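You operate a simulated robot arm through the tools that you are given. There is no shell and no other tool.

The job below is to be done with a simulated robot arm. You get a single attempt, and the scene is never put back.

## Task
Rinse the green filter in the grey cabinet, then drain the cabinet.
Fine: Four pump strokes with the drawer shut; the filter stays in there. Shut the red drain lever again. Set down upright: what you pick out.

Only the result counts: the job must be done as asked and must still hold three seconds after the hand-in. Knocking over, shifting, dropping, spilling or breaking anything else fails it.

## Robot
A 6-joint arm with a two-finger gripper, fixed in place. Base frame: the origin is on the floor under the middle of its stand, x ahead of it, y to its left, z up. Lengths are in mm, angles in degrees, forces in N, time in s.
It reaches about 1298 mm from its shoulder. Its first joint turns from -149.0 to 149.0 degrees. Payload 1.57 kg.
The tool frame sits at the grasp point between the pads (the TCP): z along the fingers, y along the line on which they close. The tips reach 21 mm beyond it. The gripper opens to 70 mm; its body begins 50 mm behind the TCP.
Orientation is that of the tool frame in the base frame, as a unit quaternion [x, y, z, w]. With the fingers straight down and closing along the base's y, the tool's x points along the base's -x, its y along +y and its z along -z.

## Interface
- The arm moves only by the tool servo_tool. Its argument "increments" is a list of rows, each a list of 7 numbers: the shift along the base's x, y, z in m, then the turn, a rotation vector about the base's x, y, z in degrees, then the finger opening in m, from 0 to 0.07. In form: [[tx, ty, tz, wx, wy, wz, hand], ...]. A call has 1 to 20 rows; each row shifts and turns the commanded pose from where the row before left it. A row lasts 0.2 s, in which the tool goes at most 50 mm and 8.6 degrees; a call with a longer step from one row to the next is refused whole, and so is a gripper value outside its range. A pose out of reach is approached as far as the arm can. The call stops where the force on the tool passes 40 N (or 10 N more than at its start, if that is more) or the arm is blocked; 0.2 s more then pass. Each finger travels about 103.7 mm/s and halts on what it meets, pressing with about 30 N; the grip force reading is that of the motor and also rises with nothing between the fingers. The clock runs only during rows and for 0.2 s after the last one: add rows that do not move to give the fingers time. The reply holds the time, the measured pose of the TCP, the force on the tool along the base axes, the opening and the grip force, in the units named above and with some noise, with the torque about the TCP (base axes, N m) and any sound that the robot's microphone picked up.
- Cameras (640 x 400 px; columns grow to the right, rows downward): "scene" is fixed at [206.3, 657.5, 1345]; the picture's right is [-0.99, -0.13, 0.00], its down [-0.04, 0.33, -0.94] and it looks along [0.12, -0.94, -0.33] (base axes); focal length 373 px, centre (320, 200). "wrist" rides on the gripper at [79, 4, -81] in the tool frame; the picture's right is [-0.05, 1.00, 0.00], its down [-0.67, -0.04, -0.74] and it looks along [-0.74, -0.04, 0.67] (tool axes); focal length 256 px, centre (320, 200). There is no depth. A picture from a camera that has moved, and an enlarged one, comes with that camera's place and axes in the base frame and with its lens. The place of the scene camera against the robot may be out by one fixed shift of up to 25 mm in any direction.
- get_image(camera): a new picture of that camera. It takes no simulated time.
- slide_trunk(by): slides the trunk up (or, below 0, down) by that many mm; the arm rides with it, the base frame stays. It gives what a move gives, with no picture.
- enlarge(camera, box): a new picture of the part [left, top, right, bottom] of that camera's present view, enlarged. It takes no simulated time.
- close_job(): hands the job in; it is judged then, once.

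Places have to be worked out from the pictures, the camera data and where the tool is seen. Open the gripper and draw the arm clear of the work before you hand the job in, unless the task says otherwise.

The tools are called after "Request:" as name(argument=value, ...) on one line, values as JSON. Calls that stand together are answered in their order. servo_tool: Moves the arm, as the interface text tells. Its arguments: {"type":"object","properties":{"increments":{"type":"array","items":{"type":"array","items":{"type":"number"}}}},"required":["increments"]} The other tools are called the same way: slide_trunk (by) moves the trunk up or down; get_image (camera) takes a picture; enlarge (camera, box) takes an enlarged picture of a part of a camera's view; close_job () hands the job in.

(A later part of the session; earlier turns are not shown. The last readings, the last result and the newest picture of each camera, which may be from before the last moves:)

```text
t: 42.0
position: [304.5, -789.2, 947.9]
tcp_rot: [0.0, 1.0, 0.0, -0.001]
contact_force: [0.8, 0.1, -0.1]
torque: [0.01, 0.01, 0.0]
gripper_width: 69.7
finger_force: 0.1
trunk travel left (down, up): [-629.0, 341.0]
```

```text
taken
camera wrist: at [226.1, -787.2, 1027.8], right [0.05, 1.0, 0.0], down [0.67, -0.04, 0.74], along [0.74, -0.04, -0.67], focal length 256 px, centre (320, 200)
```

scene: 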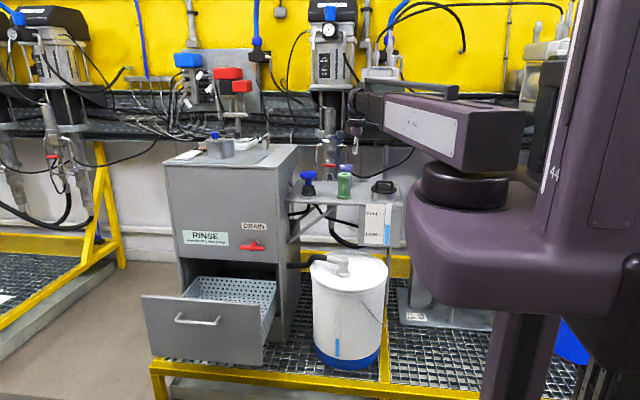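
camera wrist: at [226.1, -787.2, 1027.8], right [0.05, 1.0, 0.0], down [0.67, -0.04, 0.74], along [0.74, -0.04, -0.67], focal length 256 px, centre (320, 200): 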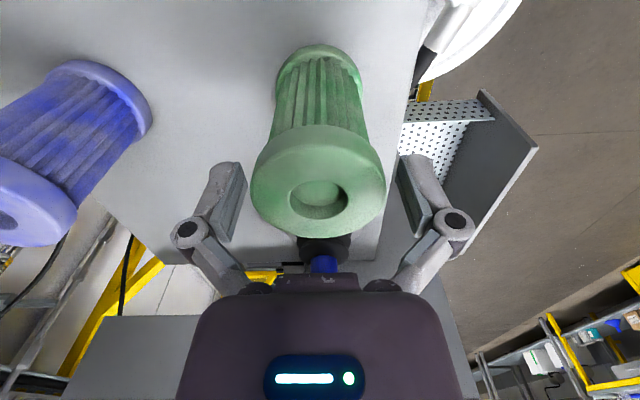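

The flange sits centred between the pads. Close the gripper on it.

Request:
servo_tool(increments=[[0, 0, 0, 0, 0, 0, 0.04], [0, 0, 0, 0, 0, 0, 0.04], [0, 0, 0, 0, 0, 0, 0.04]])

Request:
get_image(camera="wrist")

```text
t: 42.8
position: [303.7, -790.0, 948.8]
tcp_rot: [0.0, 1.0, -0.001, 0.0]
contact_force: [0.9, -1.4, 5.4]
torque: [-0.18, -0.02, 0.0]
gripper_width: 54.8
finger_force: 30.2
trunk travel left (down, up): [-629.0, 341.0]
```

```text
taken
camera wrist: at [226.0, -787.1, 1028.1], right [0.05, 1.0, 0.0], down [0.67, -0.03, 0.75], along [0.74, -0.04, -0.67], focal length 256 px, centre (320, 200)
```

wrist: 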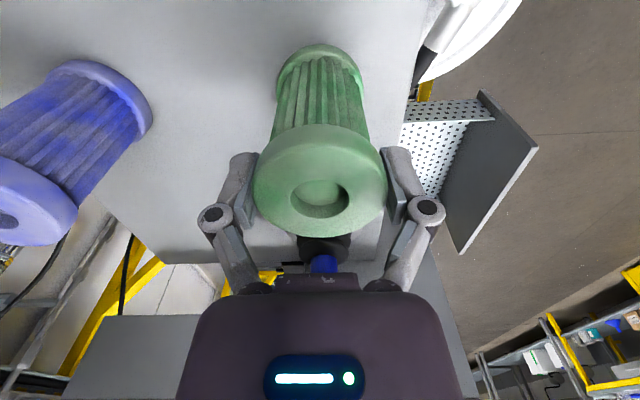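

Held: 54.8 mm, 30 N. I lift by 100 mm with the trunk and check that it comes up straight.

Request:
slide_trunk(by=100)

Request:
get_image(camera="wrist")

Request:
get_image(camera="scene")

```text
t: 44.1
position: [304.8, -791.1, 1048.1]
tcp_rot: [0.001, 1.0, 0.0, 0.0]
contact_force: [0.2, -0.3, -1.3]
torque: [0.01, 0.02, 0.02]
gripper_width: 54.8
finger_force: 30.2
trunk travel left (down, up): [-729.0, 241.0]
```

```text
taken
camera wrist: at [226.1, -787.4, 1127.6], right [0.05, 1.0, 0.0], down [0.67, -0.04, 0.74], along [0.74, -0.04, -0.67], focal length 256 px, centre (320, 200)
```

wrist: 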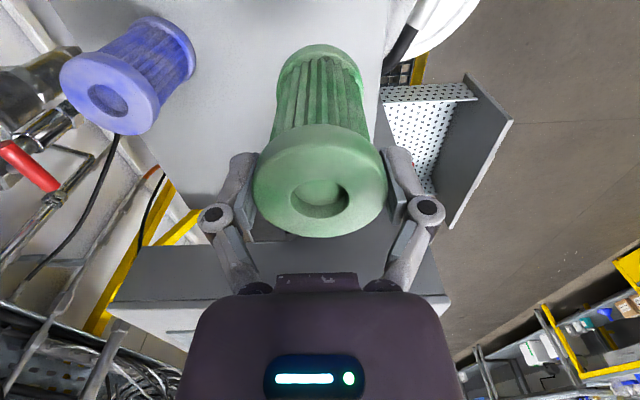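

```text
taken
```

scene: 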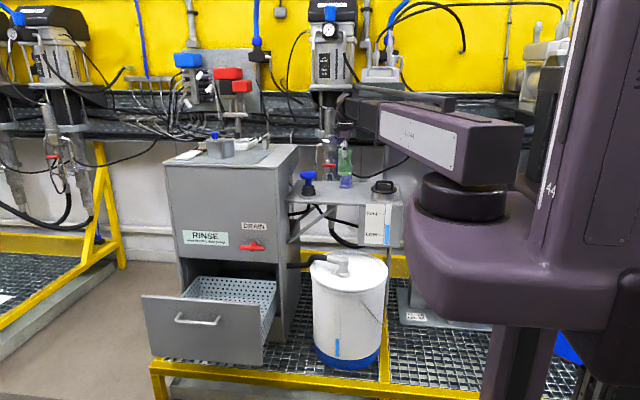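

The filter is lifted clear and upright. I swing out over free space: first +y to -600, then across to (620,-520), staying in front of the cabinet.

Request:
servo_tool(increments=[[0, 0.015, 0, 0, 0, 0, 0.04], [0, 0.03, 0, 0, 0, 0, 0.04], [0, 0.03, 0, 0, 0, 0, 0.04], [0, 0.03, 0, 0, 0, 0, 0.04], [0, 0.03, 0, 0, 0, 0, 0.04], [0, 0.03, 0, 0, 0, 0, 0.04], [0.01, 0.026, 0, 0, 0, 0, 0.04], [0.03, 0.01, 0, 0, 0, 0, 0.04], [0.03, 0.01, 0, 0, 0, 0, 0.04], [0.03, 0.01, 0, 0, 0, 0, 0.04], [0.03, 0.01, 0, 0, 0, 0, 0.04], [0.03, 0.01, 0, 0, 0, 0, 0.04], [0.03, 0.01, 0, 0, 0, 0, 0.04], [0.03, 0.01, 0, 0, 0, 0, 0.04], [0.03, 0.01, 0, 0, 0, 0, 0.04], [0.03, 0.0, 0, 0, 0, 0, 0.04], [0.025, 0.0, 0, 0, 0, 0, 0.04], [0.01, 0.0, 0, 0, 0, 0, 0.04]])

Request:
get_image(camera="wrist")

Request:
get_image(camera="scene")

```text
t: 47.9
position: [617.1, -519.6, 1047.5]
tcp_rot: [0.0, 1.0, 0.0, 0.0]
contact_force: [0.3, -0.3, -0.7]
torque: [0.0, -0.03, 0.0]
gripper_width: 54.8
finger_force: 30.2
trunk travel left (down, up): [-729.0, 241.0]
```

```text
taken
camera wrist: at [540.0, -516.3, 1127.7], right [0.05, 1.0, 0.0], down [0.67, -0.04, 0.74], along [0.74, -0.04, -0.67], focal length 256 px, centre (320, 200)
```

wrist: 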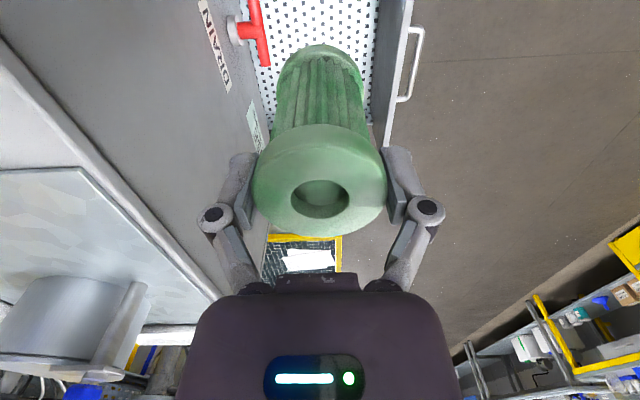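

```text
taken
```

scene: 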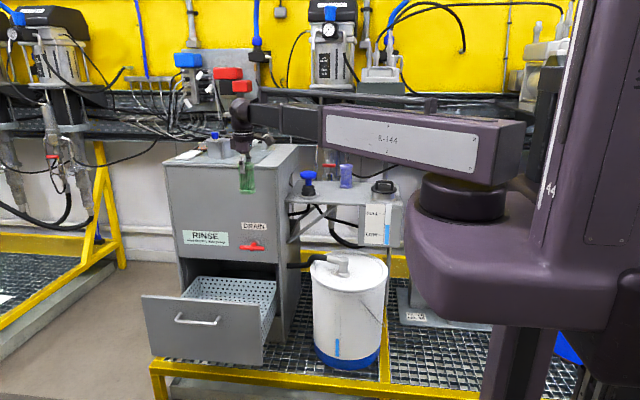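

Positioned over the basket's near side, ahead of the lever. I lower 400 mm (filter bottom then at z≈556) and check the clearances.

Request:
slide_trunk(by=-400)

Request:
get_image(camera="wrist")

Request:
get_image(camera="scene")

```text
t: 51.8
position: [617.8, -521.4, 648.3]
tcp_rot: [-0.001, 1.0, 0.0, 0.001]
contact_force: [-0.9, -0.6, -0.1]
torque: [-0.03, -0.02, 0.0]
gripper_width: 54.8
finger_force: 30.7
trunk travel left (down, up): [-329.0, 641.0]
```

```text
taken
camera wrist: at [539.6, -516.3, 727.8], right [0.05, 1.0, 0.0], down [0.67, -0.04, 0.74], along [0.74, -0.04, -0.67], focal length 256 px, centre (320, 200)
```

wrist: 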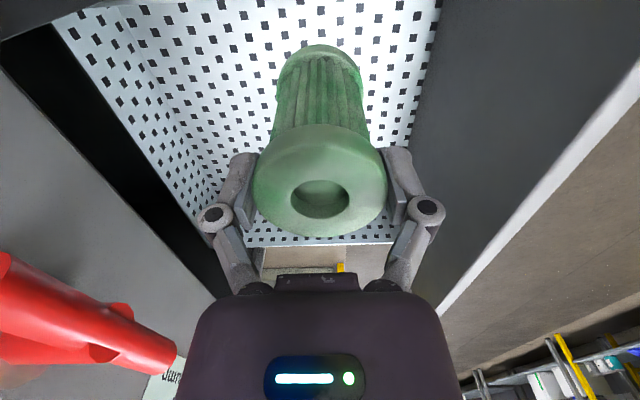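

```text
taken
```

scene: 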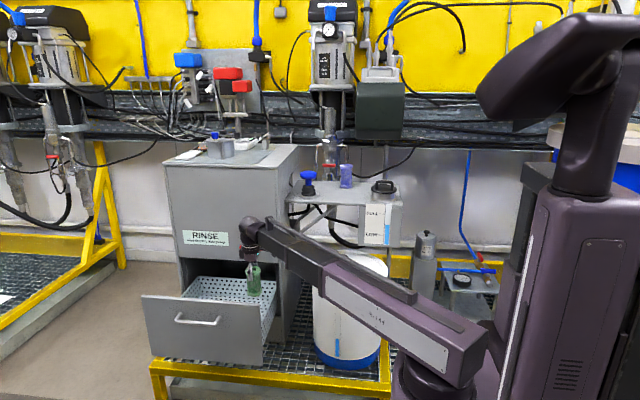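

Descending safely between lever and panel. I lower another 140 mm (filter bottom ≈ z 415) and inspect the boom's clearance to the drawer panel.

Request:
slide_trunk(by=-140)

Request:
get_image(camera="wrist")

Request:
enlarge(camera="scene", box=[130, 210, 430, 400])

```text
t: 53.4
position: [618.4, -520.8, 507.9]
tcp_rot: [0.001, 1.0, -0.001, -0.001]
contact_force: [-0.5, 0.9, -1.3]
torque: [0.02, 0.02, -0.02]
gripper_width: 54.6
finger_force: 29.4
trunk travel left (down, up): [-189.0, 781.0]
```

```text
taken
camera wrist: at [539.6, -516.4, 587.8], right [0.05, 1.0, 0.0], down [0.67, -0.04, 0.74], along [0.74, -0.04, -0.67], focal length 256 px, centre (320, 200)
```

wrist: 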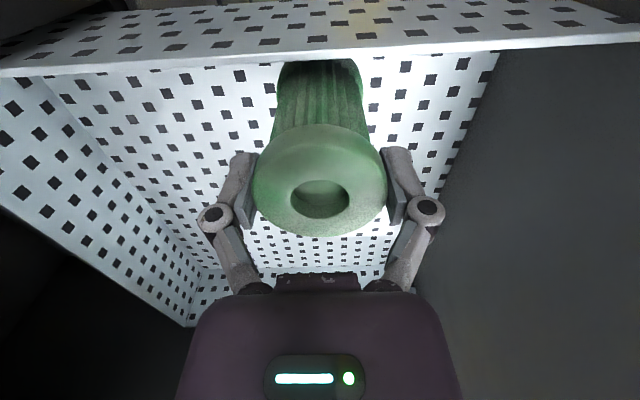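

```text
2.11 times, centred on (280, 305) of scene
camera zoom: at [206.3, 657.5, 1345.0], right [-0.99, -0.13, 0.0], down [-0.04, 0.33, -0.94], along [0.12, -0.94, -0.33], focal length 785 px, centre (404, -21)
```

zoom: 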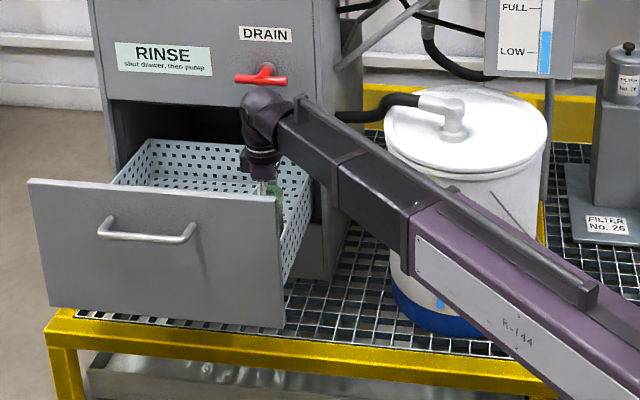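

There's about 7 mm between filter and the basket's near wall, so I shift +12 mm in x, then lower to ~12 mm above the tray.

Request:
servo_tool(increments=[[0.006, 0, 0, 0, 0, 0, 0.04], [0.006, 0, 0, 0, 0, 0, 0.04], [0, 0, 0, 0, 0, 0, 0.04]])

Request:
slide_trunk(by=-24)

Request:
get_image(camera="wrist")

Request:
enlarge(camera="scene", box=[210, 240, 310, 310])

```text
t: 54.2
position: [629.6, -521.1, 508.1]
tcp_rot: [0.0, 1.0, 0.0, 0.001]
contact_force: [-0.7, 0.1, -0.5]
torque: [0.0, 0.01, 0.03]
gripper_width: 54.9
finger_force: 30.5
trunk travel left (down, up): [-189.0, 781.0]
```

```text
t: 54.9
position: [629.6, -520.4, 484.8]
tcp_rot: [0.001, 1.0, 0.0, 0.0]
contact_force: [-0.6, -0.2, 0.2]
torque: [0.02, 0.01, 0.0]
gripper_width: 54.5
finger_force: 29.5
trunk travel left (down, up): [-165.0, 805.0]
```

```text
taken
camera wrist: at [551.4, -517.1, 563.7], right [0.05, 1.0, 0.0], down [0.67, -0.04, 0.74], along [0.74, -0.04, -0.67], focal length 256 px, centre (320, 200)
```

wrist: 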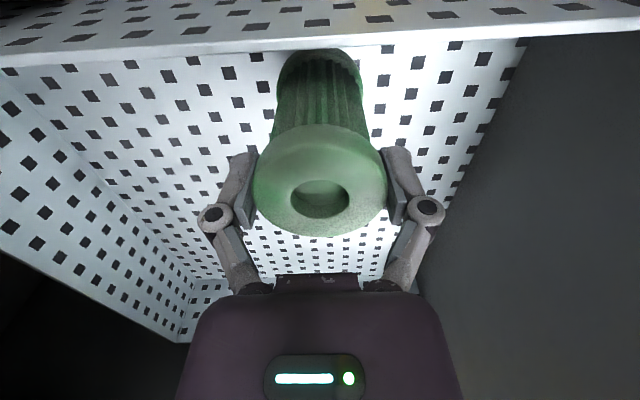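

```text
5.71 times, centred on (260, 275) of scene
camera zoom: at [206.3, 657.5, 1345.0], right [-0.99, -0.13, 0.0], down [-0.04, 0.33, -0.94], along [0.12, -0.94, -0.33], focal length 2132 px, centre (663, -229)
```

zoom: 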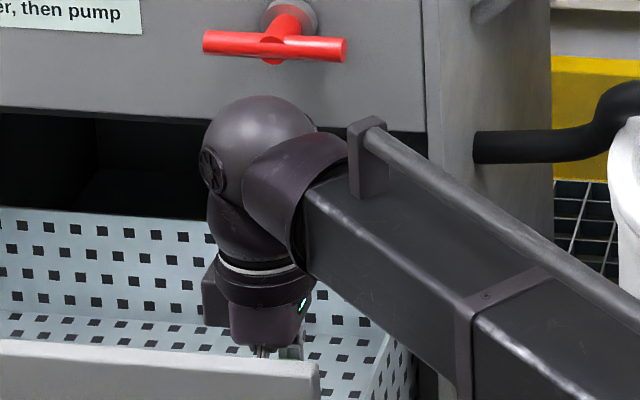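

No contact yet. I lower in small steps, watching for the vertical force to signal touchdown.

Request:
slide_trunk(by=-7)

Request:
slide_trunk(by=-3)

```text
t: 55.5
position: [630.7, -520.9, 476.6]
tcp_rot: [0.0, 1.0, -0.001, 0.0]
contact_force: [0.1, 0.8, 0.3]
torque: [0.01, 0.01, -0.03]
gripper_width: 54.7
finger_force: 29.7
trunk travel left (down, up): [-158.0, 812.0]
```

```text
t: 56.0
position: [629.1, -522.2, 473.4]
tcp_rot: [0.0, 1.0, 0.0, 0.0]
contact_force: [0.3, 0.6, -0.7]
torque: [0.0, 0.0, -0.01]
gripper_width: 54.9
finger_force: 30.1
trunk travel left (down, up): [-155.0, 815.0]
```

Still no touchdown force. Continuing in 2 mm steps.

Request:
slide_trunk(by=-2)

Request:
slide_trunk(by=-2)

Request:
get_image(camera="wrist")

```text
t: 56.5
position: [629.2, -520.2, 472.6]
tcp_rot: [0.001, 1.0, 0.0, 0.0]
contact_force: [0.7, -0.5, -0.3]
torque: [0.01, 0.01, 0.0]
gripper_width: 55.2
finger_force: 30.0
trunk travel left (down, up): [-153.0, 817.0]
```

```text
t: 57.1
position: [630.1, -521.5, 470.0]
tcp_rot: [0.0, 1.0, -0.001, 0.0]
contact_force: [0.0, -0.1, 0.0]
torque: [0.0, -0.02, -0.04]
gripper_width: 54.9
finger_force: 29.8
trunk travel left (down, up): [-151.0, 819.0]
```

```text
taken
camera wrist: at [551.4, -517.1, 549.7], right [0.05, 1.0, 0.0], down [0.67, -0.04, 0.74], along [0.74, -0.04, -0.67], focal length 256 px, centre (320, 200)
```

wrist: 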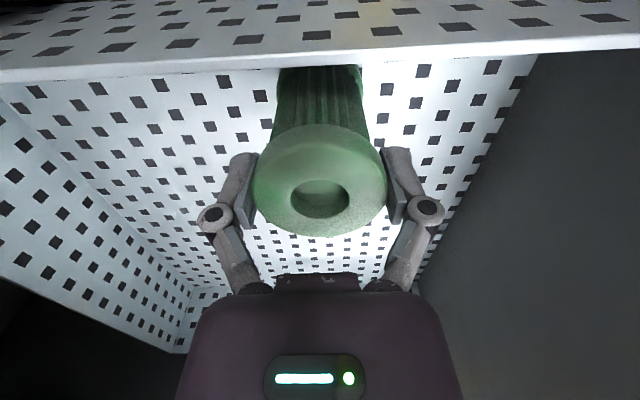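

Not down yet. Before continuing I check the boom's position against the panel's corner in the scene view.

Request:
enlarge(camera="scene", box=[220, 260, 340, 345])

```text
4.71 times, centred on (280, 302) of scene
camera zoom: at [206.3, 657.5, 1345.0], right [-0.99, -0.13, 0.0], down [-0.04, 0.33, -0.94], along [0.12, -0.94, -0.33], focal length 1755 px, centre (508, -282)
```

zoom: 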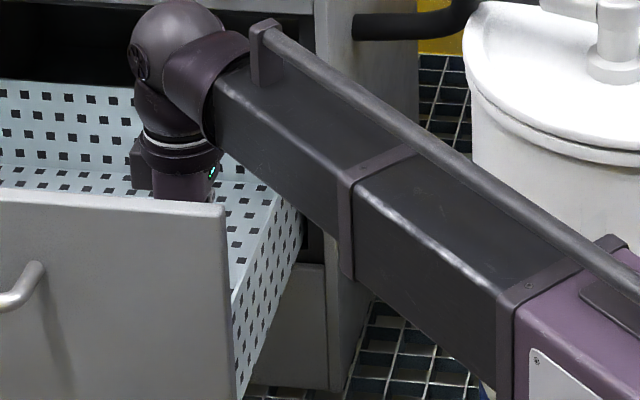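

The boom passes roughly 40+ mm beside the panel corner, so it's safe. Continue lowering in 2 mm steps.

Request:
slide_trunk(by=-2)

Request:
slide_trunk(by=-2)

Request:
slide_trunk(by=-2)

```text
t: 57.6
position: [629.9, -521.8, 467.1]
tcp_rot: [0.001, 1.0, -0.001, 0.0]
contact_force: [-0.9, -0.5, -0.8]
torque: [-0.01, 0.02, 0.01]
gripper_width: 55.0
finger_force: 29.9
trunk travel left (down, up): [-149.0, 821.0]
```

```text
t: 58.1
position: [629.3, -520.1, 466.6]
tcp_rot: [0.0, 1.0, 0.0, 0.0]
contact_force: [0.8, -0.2, -0.9]
torque: [0.01, -0.01, 0.01]
gripper_width: 55.0
finger_force: 30.2
trunk travel left (down, up): [-147.0, 823.0]
```

```text
t: 58.6
position: [629.5, -521.2, 464.1]
tcp_rot: [0.0, 1.0, -0.001, 0.0]
contact_force: [1.9, -0.6, 16.7]
torque: [-0.11, -0.1, 0.01]
gripper_width: 55.1
finger_force: 29.9
trunk travel left (down, up): [-145.0, 825.0]
```

Touchdown: 16.7 N upward. I ease up 1 mm and open the fingers to release it.

Request:
slide_trunk(by=1)

Request:
servo_tool(increments=[[0, 0, 0, 0, 0, 0, 0.056], [0, 0, 0, 0, 0, 0, 0.06], [0, 0, 0, 0, 0, 0, 0.07], [0, 0, 0, 0, 0, 0, 0.07]])

Request:
get_image(camera="wrist")

```text
t: 59.1
position: [628.6, -520.6, 465.0]
tcp_rot: [-0.001, 1.0, -0.001, 0.001]
contact_force: [1.0, -0.8, 7.2]
torque: [-0.06, -0.08, 0.0]
gripper_width: 54.8
finger_force: 30.0
trunk travel left (down, up): [-146.0, 824.0]
```

```text
t: 60.1
position: [628.9, -521.9, 465.1]
tcp_rot: [0.0, 1.0, 0.0, 0.0]
contact_force: [0.2, -0.1, 0.0]
torque: [0.01, 0.02, -0.01]
gripper_width: 70.1
finger_force: 0.0
trunk travel left (down, up): [-146.0, 824.0]
```

```text
taken
camera wrist: at [551.4, -517.1, 544.7], right [0.05, 1.0, 0.0], down [0.67, -0.04, 0.74], along [0.74, -0.04, -0.67], focal length 256 px, centre (320, 200)
```

wrist: 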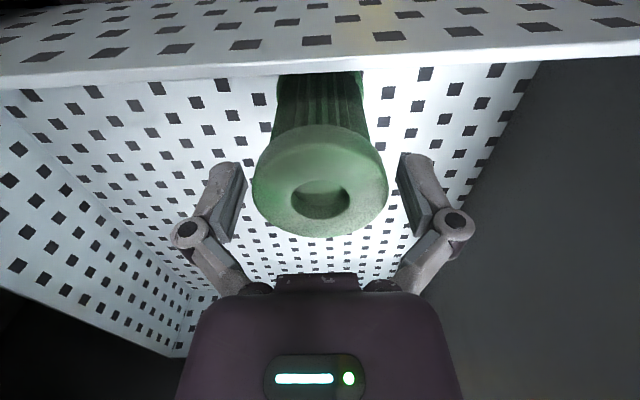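

Released and standing upright between the open fingers. I raise 60 mm straight up and check it stays.

Request:
slide_trunk(by=60)

Request:
get_image(camera="wrist")

```text
t: 61.1
position: [629.9, -520.4, 524.2]
tcp_rot: [0.0, 1.0, 0.0, 0.0]
contact_force: [-0.1, -0.6, 0.7]
torque: [0.0, -0.02, -0.03]
gripper_width: 70.2
finger_force: 0.1
trunk travel left (down, up): [-206.0, 764.0]
```

```text
taken
camera wrist: at [551.4, -517.1, 604.7], right [0.05, 1.0, 0.0], down [0.67, -0.04, 0.74], along [0.74, -0.04, -0.67], focal length 256 px, centre (320, 200)
```

wrist: 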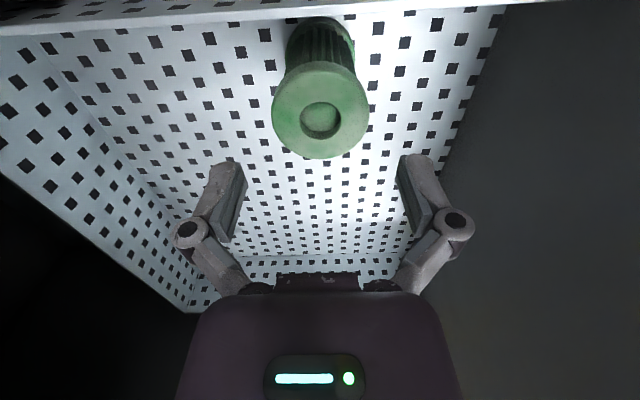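

The filter stands in the basket. I raise 245 mm clear of the drawer, move out to (769,-235), and tilt the tool horizontal again to grip the handle.

Request:
slide_trunk(by=245)

Request:
servo_tool(increments=[[0.02, 0.04, 0, 0, 0, 0, 0.07], [0.02, 0.04, 0, 0, 0, 0, 0.07], [0.02, 0.04, 0, 0, 0, 0, 0.07], [0.02, 0.04, 0, 0, 0, 0, 0.07], [0.02, 0.04, 0, 0, 0, 0, 0.07], [0.02, 0.04, 0, 0, 0, 0, 0.07], [0.02, 0.045, 0, 0, 0, 0, 0.07]])

Request:
servo_tool(increments=[[0, 0, 0, -8.2, 0, 0, 0.07], [0, 0, 0, -8.2, 0, 0, 0.07], [0, 0, 0, -8.2, 0, 0, 0.07], [0, 0, 0, -8.2, 0, 0, 0.07], [0, 0, 0, -8.2, 0, 0, 0.07], [0, 0, 0, -8.2, 0, 0, 0.07], [0, 0, 0, -8.2, 0, 0, 0.07], [0, 0, 0, -8.2, 0, 0, 0.07], [0, 0, 0, -8.2, 0, 0, 0.07], [0, 0, 0, -8.2, 0, 0, 0.07], [0, 0, 0, -8.0, 0, 0, 0.07]])

Request:
get_image(camera="scene")

```text
t: 63.7
position: [629.1, -520.8, 769.2]
tcp_rot: [0.0, 1.0, -0.001, 0.001]
contact_force: [0.2, -0.3, 0.0]
torque: [0.0, 0.0, -0.04]
gripper_width: 69.8
finger_force: 0.0
trunk travel left (down, up): [-451.0, 519.0]
```

```text
t: 65.3
position: [766.6, -235.1, 769.4]
tcp_rot: [0.001, 1.0, 0.0, 0.0]
contact_force: [0.5, -0.1, 0.4]
torque: [-0.01, 0.04, 0.0]
gripper_width: 69.7
finger_force: 0.1
trunk travel left (down, up): [-451.0, 519.0]
```

```text
t: 67.7
position: [769.7, -235.5, 956.4]
tcp_rot: [-0.001, -0.707, 0.708, 0.0]
contact_force: [0.1, 0.1, 0.3]
torque: [0.02, -0.01, 0.01]
gripper_width: 69.9
finger_force: 0.1
out of reach, approached as far as the arm can: row 2, 3, 4, 5, 6, 7, 8, 9, 10, 11
trunk travel left (down, up): [-451.0, 519.0]
```

```text
taken
```

scene: 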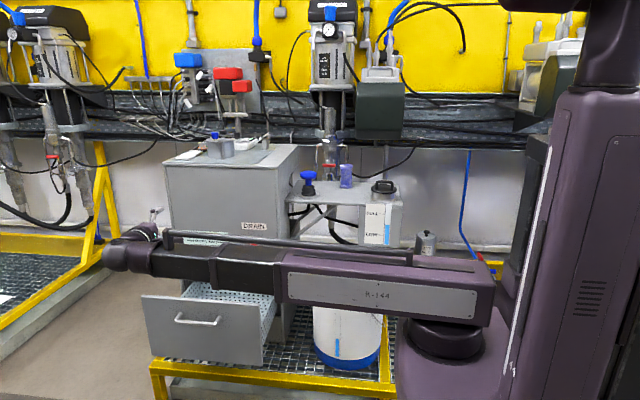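

Now I lower 400 mm to handle height, in front of the handle.

Request:
slide_trunk(by=-400)

Request:
get_image(camera="wrist")

```text
t: 71.5
position: [770.2, -236.1, 556.6]
tcp_rot: [0.0, 0.707, -0.707, 0.0]
contact_force: [0.8, 0.2, -0.6]
torque: [-0.01, -0.01, 0.0]
gripper_width: 70.3
finger_force: 0.0
trunk travel left (down, up): [-51.0, 919.0]
```

```text
taken
camera wrist: at [692.3, -155.3, 550.5], right [0.05, 0.0, -1.0], down [0.67, 0.74, 0.04], along [0.74, -0.67, 0.04], focal length 256 px, centre (320, 200)
```

wrist: 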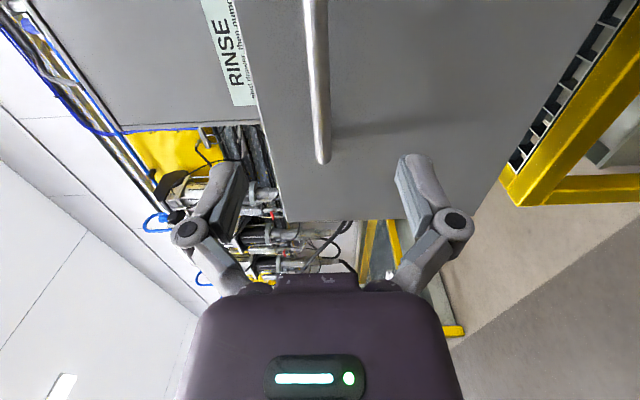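

The handle is level with the gripper. I advance 90 mm to the earlier release spot (y≈-326) and close on the bar.

Request:
servo_tool(increments=[[0, -0.03, 0, 0, 0, 0, 0.07], [0, -0.03, 0, 0, 0, 0, 0.07], [0, -0.02, 0, 0, 0, 0, 0.07], [0, -0.01, 0, 0, 0, 0, 0.07], [0, 0, 0, 0, 0, 0, 0.07], [0, 0, 0, 0, 0, 0, 0.0], [0, 0, 0, 0, 0, 0, 0.0], [0, 0, 0, 0, 0, 0, 0.0]])

Request:
get_image(camera="wrist")

```text
t: 73.3
position: [771.7, -325.5, 556.2]
tcp_rot: [0.0, 0.708, -0.707, 0.0]
contact_force: [-0.2, 0.6, 0.2]
torque: [-0.02, 0.01, 0.07]
gripper_width: 13.5
finger_force: 31.6
trunk travel left (down, up): [-51.0, 919.0]
```

```text
taken
camera wrist: at [692.6, -244.3, 550.5], right [0.05, 0.0, -1.0], down [0.67, 0.74, 0.04], along [0.74, -0.67, 0.04], focal length 256 px, centre (320, 200)
```

wrist: 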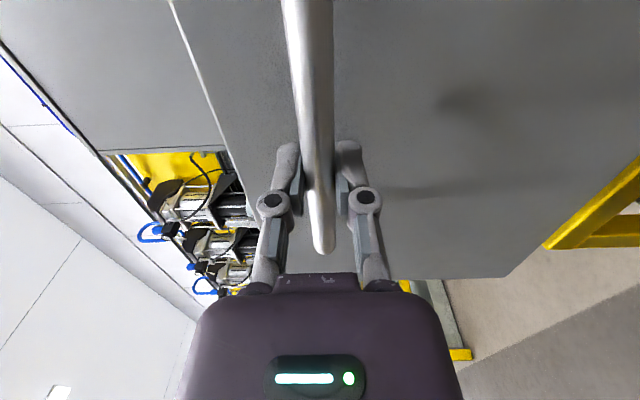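

Bar gripped. I push the drawer in slowly with gentle ramps so the filter doesn't topple.

Request:
servo_tool(increments=[[0, -0.003, 0, 0, 0, 0, 0.0], [0, -0.006, 0, 0, 0, 0, 0.0], [0, -0.009, 0, 0, 0, 0, 0.0], [0, -0.012, 0, 0, 0, 0, 0.0], [0, -0.014, 0, 0, 0, 0, 0.0], [0, -0.014, 0, 0, 0, 0, 0.0], [0, -0.014, 0, 0, 0, 0, 0.0], [0, -0.014, 0, 0, 0, 0, 0.0], [0, -0.014, 0, 0, 0, 0, 0.0], [0, -0.014, 0, 0, 0, 0, 0.0], [0, -0.014, 0, 0, 0, 0, 0.0], [0, -0.014, 0, 0, 0, 0, 0.0], [0, -0.014, 0, 0, 0, 0, 0.0], [0, -0.014, 0, 0, 0, 0, 0.0], [0, -0.014, 0, 0, 0, 0, 0.0], [0, -0.012, 0, 0, 0, 0, 0.0], [0, -0.009, 0, 0, 0, 0, 0.0], [0, -0.006, 0, 0, 0, 0, 0.0], [0, -0.003, 0, 0, 0, 0, 0.0]])

Request:
get_image(camera="scene")

```text
t: 77.3
position: [770.1, -539.0, 556.2]
tcp_rot: [0.0, -0.706, 0.708, -0.001]
contact_force: [7.8, 3.0, 1.7]
torque: [0.01, -0.02, 0.76]
gripper_width: 13.3
finger_force: 32.2
trunk travel left (down, up): [-51.0, 919.0]
```

```text
taken
```

scene: 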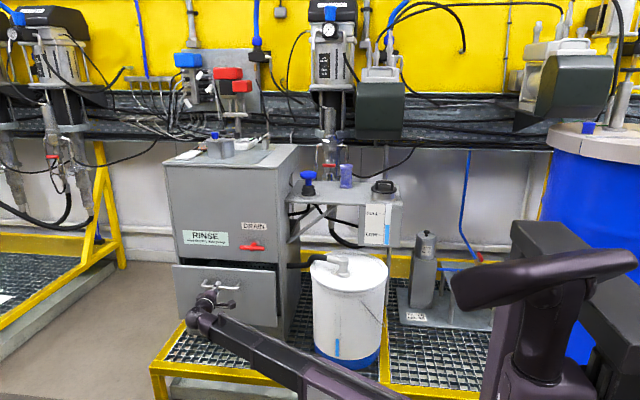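

About 64 mm remain. I continue gently to the shut position.

Request:
servo_tool(increments=[[0, -0.003, 0, 0, 0, 0, 0.0], [0, -0.006, 0, 0, 0, 0, 0.0], [0, -0.009, 0, 0, 0, 0, 0.0], [0, -0.01, 0, 0, 0, 0, 0.0], [0, -0.01, 0, 0, 0, 0, 0.0], [0, -0.008, 0, 0, 0, 0, 0.0], [0, -0.006, 0, 0, 0, 0, 0.0], [0, -0.005, 0, 0, 0, 0, 0.0], [0, -0.004, 0, 0, 0, 0, 0.0], [0, -0.003, 0, 0, 0, 0, 0.0], [0, -0.002, 0, 0, 0, 0, 0.0]])

Request:
get_image(camera="scene")

Request:
enlarge(camera="scene", box=[160, 240, 310, 350])

```text
t: 79.7
position: [770.8, -603.5, 556.0]
tcp_rot: [-0.001, -0.707, 0.708, 0.0]
contact_force: [0.2, 22.3, -3.1]
torque: [-0.01, -0.02, 0.03]
gripper_width: 13.0
finger_force: 31.7
trunk travel left (down, up): [-51.0, 919.0]
```

```text
taken
```

scene: 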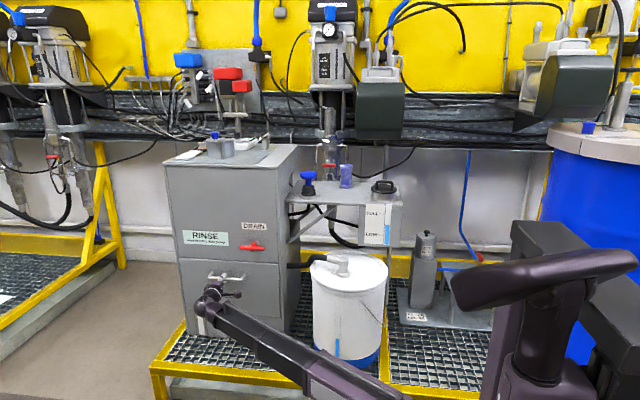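

```text
3.64 times, centred on (235, 295) of scene
camera zoom: at [206.3, 657.5, 1345.0], right [-0.99, -0.13, 0.0], down [-0.04, 0.33, -0.94], along [0.12, -0.94, -0.33], focal length 1356 px, centre (629, -146)
```

zoom: 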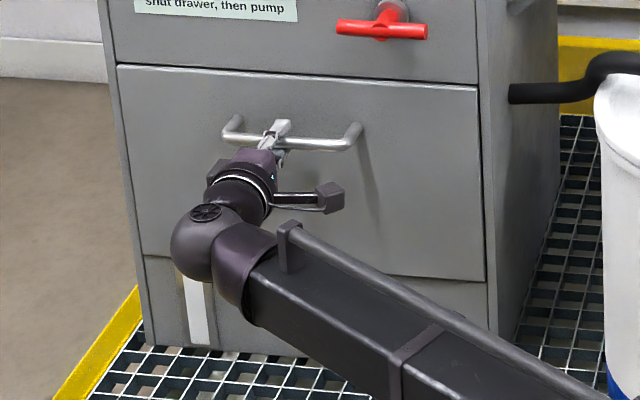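

The drawer is flush with a 22 N end-stop force. I release the bar and back off straight along +y.

Request:
servo_tool(increments=[[0, 0, 0, 0, 0, 0, 0.07], [0, 0, 0, 0, 0, 0, 0.07], [0, 0, 0, 0, 0, 0, 0.07], [0, 0.02, 0, 0, 0, 0, 0.07], [0, 0.03, 0, 0, 0, 0, 0.07], [0, 0.04, 0, 0, 0, 0, 0.07], [0, 0.04, 0, 0, 0, 0, 0.07], [0, 0.04, 0, 0, 0, 0, 0.07], [0, 0.04, 0, 0, 0, 0, 0.07], [0, 0.04, 0, 0, 0, 0, 0.07]])

Request:
enlarge(camera="scene", box=[160, 200, 310, 350])

Request:
get_image(camera="wrist")

```text
t: 81.9
position: [767.5, -356.2, 555.9]
tcp_rot: [0.0, -0.706, 0.708, 0.0]
contact_force: [-0.3, -0.7, 0.0]
torque: [0.02, -0.04, -0.03]
gripper_width: 70.0
finger_force: 0.0
trunk travel left (down, up): [-51.0, 919.0]
```

```text
2.67 times, centred on (235, 275) of scene
camera zoom: at [206.3, 657.5, 1345.0], right [-0.99, -0.13, 0.0], down [-0.04, 0.33, -0.94], along [0.12, -0.94, -0.33], focal length 995 px, centre (547, 0)
```

zoom: 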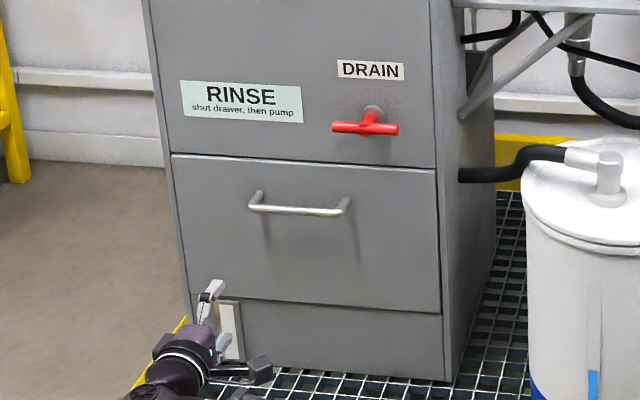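

```text
taken
camera wrist: at [689.6, -274.8, 550.6], right [0.05, 0.0, -1.0], down [0.67, 0.74, 0.03], along [0.74, -0.67, 0.04], focal length 256 px, centre (320, 200)
```

wrist: 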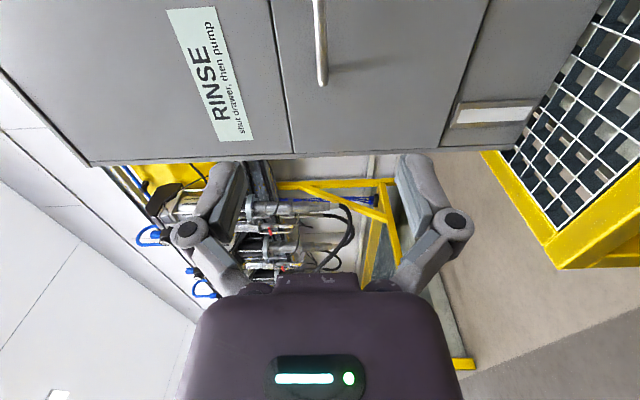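

Drawer shut, bench intact. Next: raise, turn the tool down, and go to the pump knob at about (450,-798).

Request:
slide_trunk(by=400)

Request:
servo_tool(increments=[[0, 0, 0, 8.2, 0, 0, 0.07], [0, 0, 0, 8.2, 0, 0, 0.07], [0, 0, 0, 8.2, 0, 0, 0.07], [0, 0, 0, 8.2, 0, 0, 0.07], [0, 0, 0, 8.2, 0, 0, 0.07], [0, 0, 0, 8.2, 0, 0, 0.07], [0, 0, 0, 8.2, 0, 0, 0.07], [0, 0, 0, 8.2, 0, 0, 0.07], [0, 0, 0, 8.2, 0, 0, 0.07], [0, 0, 0, 8.2, 0, 0, 0.07], [0, 0, 0, 8.0, 0, 0, 0.07]])

Request:
slide_trunk(by=290)

```text
t: 85.7
position: [767.6, -355.7, 957.3]
tcp_rot: [0.001, -0.707, 0.708, 0.0]
contact_force: [0.2, 0.5, 0.9]
torque: [0.0, 0.0, -0.02]
gripper_width: 69.9
finger_force: 0.1
trunk travel left (down, up): [-451.0, 519.0]
```

```text
t: 88.1
position: [768.6, -355.7, 770.6]
tcp_rot: [0.0, 1.0, 0.001, 0.001]
contact_force: [-0.2, -0.1, -0.3]
torque: [0.0, -0.03, -0.01]
gripper_width: 69.9
finger_force: 0.1
out of reach, approached as far as the arm can: row 1, 2, 3, 4, 5, 6, 7, 8, 9, 10
trunk travel left (down, up): [-451.0, 519.0]
```

```text
t: 91.0
position: [768.1, -356.2, 1060.1]
tcp_rot: [0.0, 1.0, -0.001, 0.0]
contact_force: [-0.5, -0.4, -0.2]
torque: [0.01, -0.01, 0.04]
gripper_width: 70.0
finger_force: 0.0
trunk travel left (down, up): [-741.0, 229.0]
```

Moving at z≈1060 to a viewing spot just short of the pump knob, closing the fingers on the way.

Request:
servo_tool(increments=[[-0.033, -0.02, 0, 0, 0, 0, 0.07], [-0.033, -0.02, 0, 0, 0, 0, 0.07], [-0.033, -0.02, 0, 0, 0, 0, 0.07], [-0.033, -0.02, 0, 0, 0, 0, 0.07], [-0.033, -0.02, 0, 0, 0, 0, 0.07], [-0.033, -0.02, 0, 0, 0, 0, 0.07], [-0.033, -0.02, 0, 0, 0, 0, 0.07], [-0.033, -0.02, 0, 0, 0, 0, 0.05], [-0.033, -0.02, 0, 0, 0, 0, 0.03], [-0.033, -0.025, 0, 0, 0, 0, 0.0], [-0.006, -0.04, 0, 0, 0, 0, 0.0], [-0.006, -0.04, 0, 0, 0, 0, 0.0], [-0.006, -0.04, 0, 0, 0, 0, 0.0], [-0.006, -0.04, 0, 0, 0, 0, 0.0], [-0.006, -0.04, 0, 0, 0, 0, 0.0], [-0.006, -0.037, 0, 0, 0, 0, 0.0]])

Request:
get_image(camera="wrist")

Request:
get_image(camera="scene")

```text
t: 94.5
position: [404.7, -799.8, 1059.0]
tcp_rot: [0.0, 1.0, 0.0, 0.0]
contact_force: [-0.1, -0.2, 0.3]
torque: [-0.01, -0.02, 0.0]
gripper_width: 0.0
finger_force: 29.1
trunk travel left (down, up): [-741.0, 229.0]
```

```text
taken
camera wrist: at [325.9, -797.1, 1139.4], right [0.05, 1.0, 0.0], down [0.67, -0.04, 0.74], along [0.74, -0.04, -0.67], focal length 256 px, centre (320, 200)
```

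wrist: 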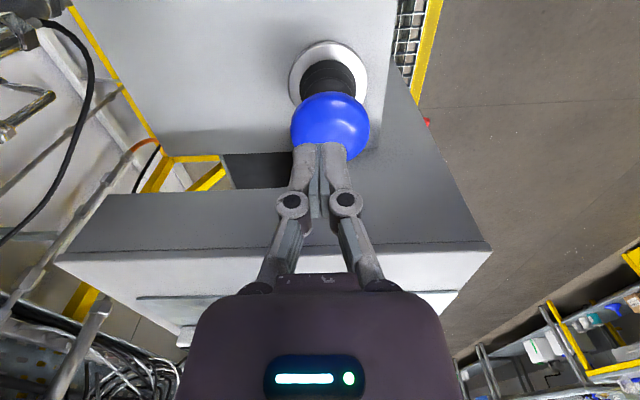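

```text
taken
```

scene: 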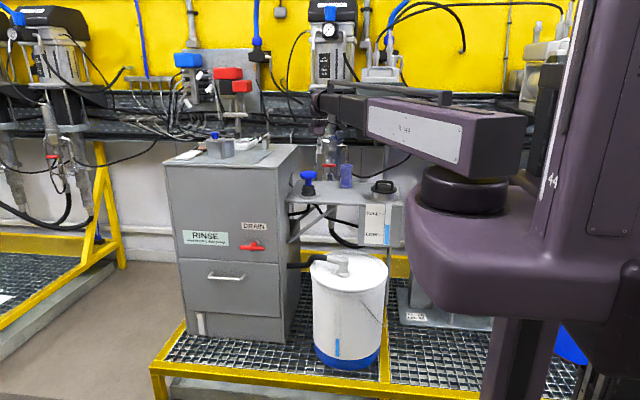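

Now I enlarge the pump to pin its axis.

Request:
enlarge(camera="wrist", box=[260, 30, 400, 170])

Request:
enlarge(camera="scene", box=[285, 150, 415, 250])

```text
2.86 times, centred on (330, 100) of wrist
camera zoom: at [325.9, -797.1, 1139.4], right [0.05, 1.0, 0.0], down [0.67, -0.04, 0.74], along [0.74, -0.04, -0.67], focal length 731 px, centre (291, 486)
```

zoom: 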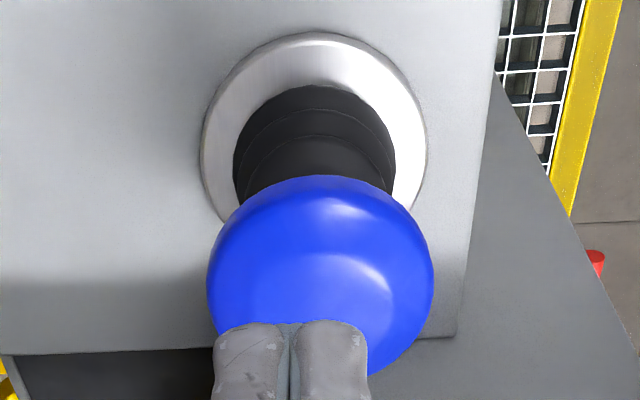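

```text
4.00 times, centred on (350, 200) of scene
camera zoom: at [206.3, 657.5, 1345.0], right [-0.99, -0.13, 0.0], down [-0.04, 0.33, -0.94], along [0.12, -0.94, -0.33], focal length 1492 px, centre (200, 200)
```

zoom: 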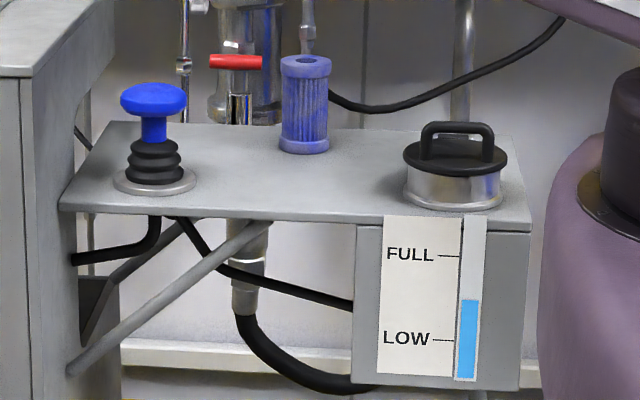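

The pump axis comes out at (444,-795), knob about 66 mm wide with its top near z≈957. I move over it and test whether the servo alone can lower the tool slightly.

Request:
servo_tool(increments=[[0.02, 0.0025, 0, 0, 0, 0, 0.0], [0.0195, 0.0025, 0, 0, 0, 0, 0.0], [0, 0, 0, 0, 0, 0, 0.0]])

Request:
servo_tool(increments=[[0, 0, -0.01, 0, 0, 0, 0.0], [0, 0, -0.01, 0, 0, 0, 0.0]])

Request:
get_image(camera="wrist")

```text
t: 95.2
position: [441.8, -793.6, 1059.5]
tcp_rot: [0.0, 1.0, -0.001, 0.0]
contact_force: [-1.0, -0.1, -0.6]
torque: [0.02, -0.02, 0.0]
gripper_width: 0.0
finger_force: 29.0
trunk travel left (down, up): [-741.0, 229.0]
```

```text
t: 95.8
position: [441.0, -793.6, 1059.3]
tcp_rot: [0.0, 1.0, 0.0, 0.0]
contact_force: [0.4, 0.1, -0.1]
torque: [-0.03, -0.02, 0.01]
gripper_width: 0.0
finger_force: 28.5
out of reach, approached as far as the arm can: row 1, 2
trunk travel left (down, up): [-741.0, 229.0]
```

```text
taken
camera wrist: at [363.6, -790.2, 1139.7], right [0.05, 1.0, 0.0], down [0.67, -0.03, 0.74], along [0.74, -0.04, -0.67], focal length 256 px, centre (320, 200)
```

wrist: 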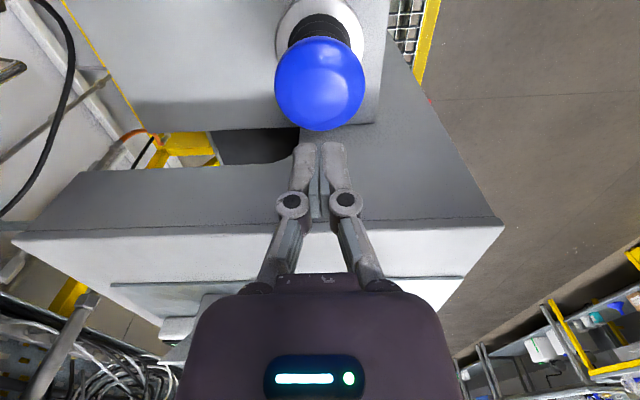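

Height is only by trunk, as expected. I nudge +3 mm in x, then lower 60 mm so the closed tips sit just above the knob.

Request:
servo_tool(increments=[[0.003, -0.001, 0, 0, 0, 0, 0.0], [0, 0, 0, 0, 0, 0, 0.0]])

Request:
slide_trunk(by=-60)

Request:
get_image(camera="wrist")

Request:
enlarge(camera="scene", box=[285, 130, 415, 230])

```text
t: 96.5
position: [446.2, -794.7, 1059.5]
tcp_rot: [-0.001, 1.0, -0.001, 0.0]
contact_force: [-0.6, 0.6, -0.6]
torque: [-0.01, 0.0, -0.02]
gripper_width: 0.0
finger_force: 28.8
trunk travel left (down, up): [-741.0, 229.0]
```

```text
t: 97.5
position: [444.1, -795.2, 999.6]
tcp_rot: [0.0, 1.0, -0.001, 0.0]
contact_force: [0.1, 0.1, -0.4]
torque: [-0.01, 0.02, 0.0]
gripper_width: 0.0
finger_force: 28.4
trunk travel left (down, up): [-681.0, 289.0]
```

```text
taken
camera wrist: at [366.7, -790.8, 1079.8], right [0.05, 1.0, 0.0], down [0.67, -0.03, 0.74], along [0.74, -0.04, -0.67], focal length 256 px, centre (320, 200)
```

wrist: 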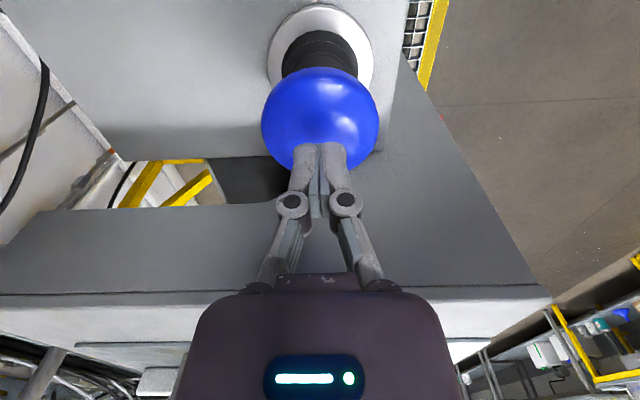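

```text
4.00 times, centred on (350, 180) of scene
camera zoom: at [206.3, 657.5, 1345.0], right [-0.99, -0.13, 0.0], down [-0.04, 0.33, -0.94], along [0.12, -0.94, -0.33], focal length 1492 px, centre (200, 280)
```

zoom: 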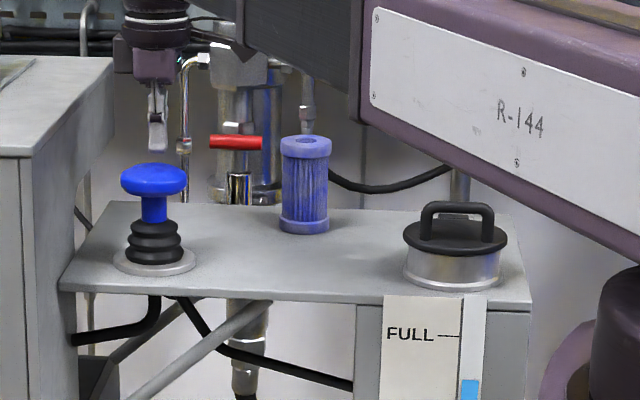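

The tips are about 13 mm over the knob, well centred. I lower in small steps to find contact.

Request:
slide_trunk(by=-11)

Request:
slide_trunk(by=-4)

Request:
slide_trunk(by=-4)

```text
t: 98.0
position: [444.3, -794.6, 988.0]
tcp_rot: [-0.001, 1.0, -0.002, -0.001]
contact_force: [1.0, 0.4, -0.2]
torque: [-0.02, 0.01, -0.02]
gripper_width: 0.0
finger_force: 28.8
trunk travel left (down, up): [-670.0, 300.0]
```

```text
t: 98.6
position: [444.6, -794.9, 984.6]
tcp_rot: [0.0, 1.0, -0.001, 0.0]
contact_force: [-1.1, 0.5, 0.2]
torque: [0.0, 0.0, -0.02]
gripper_width: 0.1
finger_force: 28.5
trunk travel left (down, up): [-666.0, 304.0]
```

```text
t: 99.1
position: [445.5, -793.7, 980.3]
tcp_rot: [0.0, 1.0, -0.001, 0.0]
contact_force: [0.9, -0.6, 1.2]
torque: [-0.01, -0.01, 0.06]
gripper_width: 6.0
finger_force: 28.7
trunk travel left (down, up): [-662.0, 308.0]
```

Fingers report 6 mm opening with slight contact; let me look at what's happening at the tips.

Request:
get_image(camera="wrist")

Request:
enlarge(camera="scene", box=[285, 140, 345, 200])

```text
taken
camera wrist: at [366.7, -790.9, 1060.8], right [0.05, 1.0, 0.0], down [0.67, -0.03, 0.75], along [0.74, -0.04, -0.67], focal length 256 px, centre (320, 200)
```

wrist: 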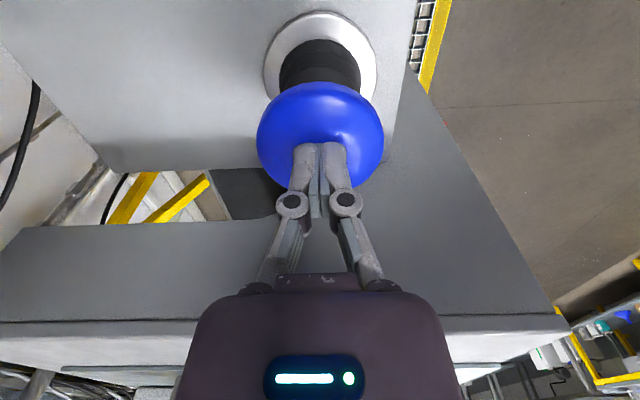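

```text
6.67 times, centred on (315, 170) of scene
camera zoom: at [206.3, 657.5, 1345.0], right [-0.99, -0.13, 0.0], down [-0.04, 0.33, -0.94], along [0.12, -0.94, -0.33], focal length 2487 px, centre (353, 400)
```

zoom: 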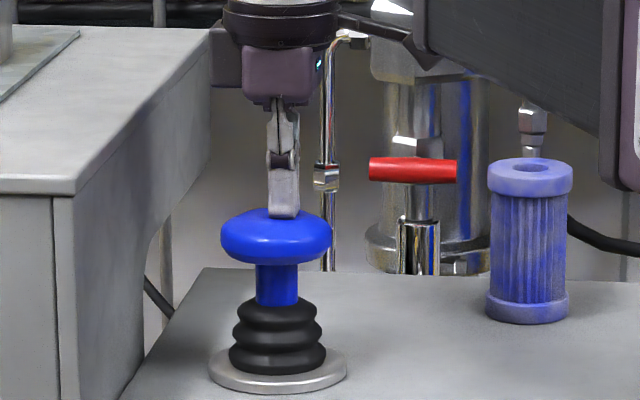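

The tips are touching the knob's crown, centred. I press down 5 mm more and watch force.

Request:
slide_trunk(by=-5)

```text
t: 99.6
position: [444.8, -794.6, 976.2]
tcp_rot: [0.0, 1.0, -0.001, 0.0]
contact_force: [0.2, -1.5, 3.4]
torque: [0.05, 0.0, -0.02]
gripper_width: 6.1
finger_force: 28.6
trunk travel left (down, up): [-657.0, 313.0]
```

Light force only (3.4 N). Pressing further.

Request:
slide_trunk(by=-8)

Request:
enlarge(camera="scene", box=[285, 140, 345, 200])

Request:
get_image(camera="wrist")

```text
t: 100.2
position: [444.1, -794.5, 969.3]
tcp_rot: [0.001, 1.0, -0.001, 0.0]
contact_force: [0.5, -2.4, 5.2]
torque: [-0.01, 0.0, -0.01]
gripper_width: 6.1
finger_force: 28.7
trunk travel left (down, up): [-649.0, 321.0]
```

```text
6.67 times, centred on (315, 170) of scene
camera zoom: at [206.3, 657.5, 1345.0], right [-0.99, -0.13, 0.0], down [-0.04, 0.33, -0.94], along [0.12, -0.94, -0.33], focal length 2487 px, centre (353, 400)
```

zoom: 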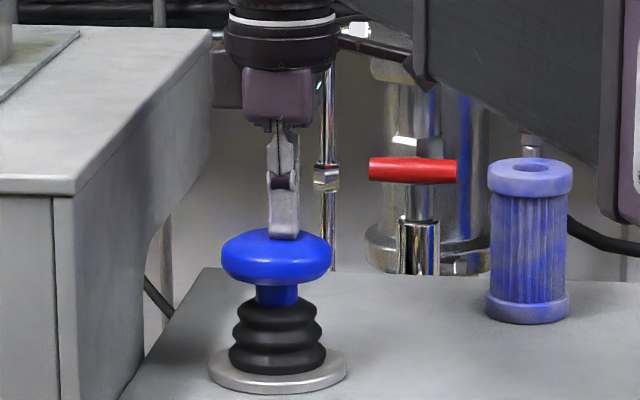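

```text
taken
camera wrist: at [366.7, -790.7, 1048.0], right [0.05, 1.0, 0.0], down [0.67, -0.03, 0.75], along [0.74, -0.04, -0.67], focal length 256 px, centre (320, 200)
```

wrist: 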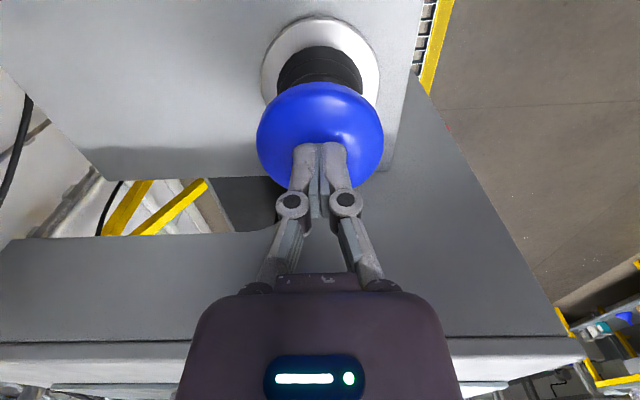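

The knob is moving down with the tool (stem sinking into the bellows). I continue until it bottoms out.

Request:
slide_trunk(by=-8)

Request:
slide_trunk(by=-6)

Request:
enlarge(camera="scene", box=[285, 140, 345, 200])

```text
t: 100.8
position: [445.1, -795.7, 959.5]
tcp_rot: [0.0, 1.0, -0.001, -0.001]
contact_force: [1.7, -4.4, 7.2]
torque: [-0.09, -0.01, -0.03]
gripper_width: 5.9
finger_force: 28.3
trunk travel left (down, up): [-641.0, 329.0]
```

```text
t: 101.3
position: [444.8, -794.0, 953.9]
tcp_rot: [0.0, 1.0, -0.001, 0.0]
contact_force: [1.2, -4.3, 10.7]
torque: [-0.1, -0.01, 0.0]
gripper_width: 6.3
finger_force: 28.2
trunk travel left (down, up): [-635.0, 335.0]
```

```text
6.67 times, centred on (315, 170) of scene
camera zoom: at [206.3, 657.5, 1345.0], right [-0.99, -0.13, 0.0], down [-0.04, 0.33, -0.94], along [0.12, -0.94, -0.33], focal length 2487 px, centre (353, 400)
```

zoom: 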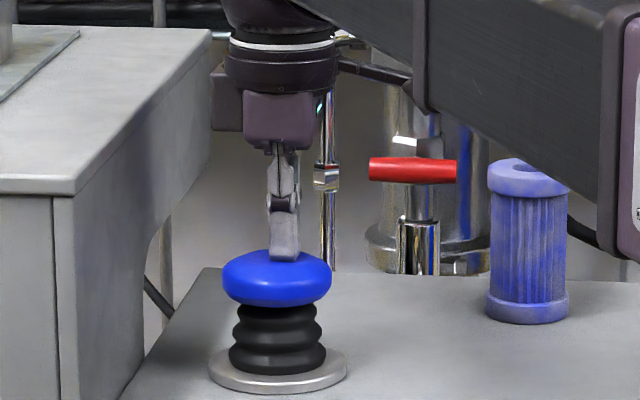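

Knob now seats on the bellows; force 10.7 N. A few more small steps to find the end of the stroke.

Request:
slide_trunk(by=-4)

Request:
slide_trunk(by=-3)

Request:
slide_trunk(by=-3)

```text
t: 101.9
position: [444.6, -793.8, 953.2]
tcp_rot: [0.001, 1.0, -0.003, 0.001]
contact_force: [7.5, -12.5, 35.9]
torque: [-0.27, -0.13, -0.01]
gripper_width: 6.2
finger_force: 28.5
trunk travel left (down, up): [-631.0, 339.0]
```

```text
t: 102.2
position: [445.3, -793.7, 951.9]
tcp_rot: [0.0, 1.0, -0.003, 0.002]
contact_force: [1.3, -0.7, 33.6]
torque: [0.04, -0.02, -0.09]
gripper_width: 6.0
finger_force: 29.0
trunk travel left (down, up): [-631.0, 339.0]
stopped: the force on the tool passed its limit at 55 N (the readings are from after the stop); the commanded pose is now the measured one
```

```text
t: 102.5
position: [444.7, -794.7, 952.3]
tcp_rot: [0.0, 1.0, -0.005, 0.002]
contact_force: [-0.2, -0.1, 38.6]
torque: [0.04, 0.09, -0.13]
gripper_width: 6.1
finger_force: 28.8
trunk travel left (down, up): [-630.0, 340.0]
stopped: the force on the tool passed its limit at 47 N (the readings are from after the stop); the commanded pose is now the measured one
```

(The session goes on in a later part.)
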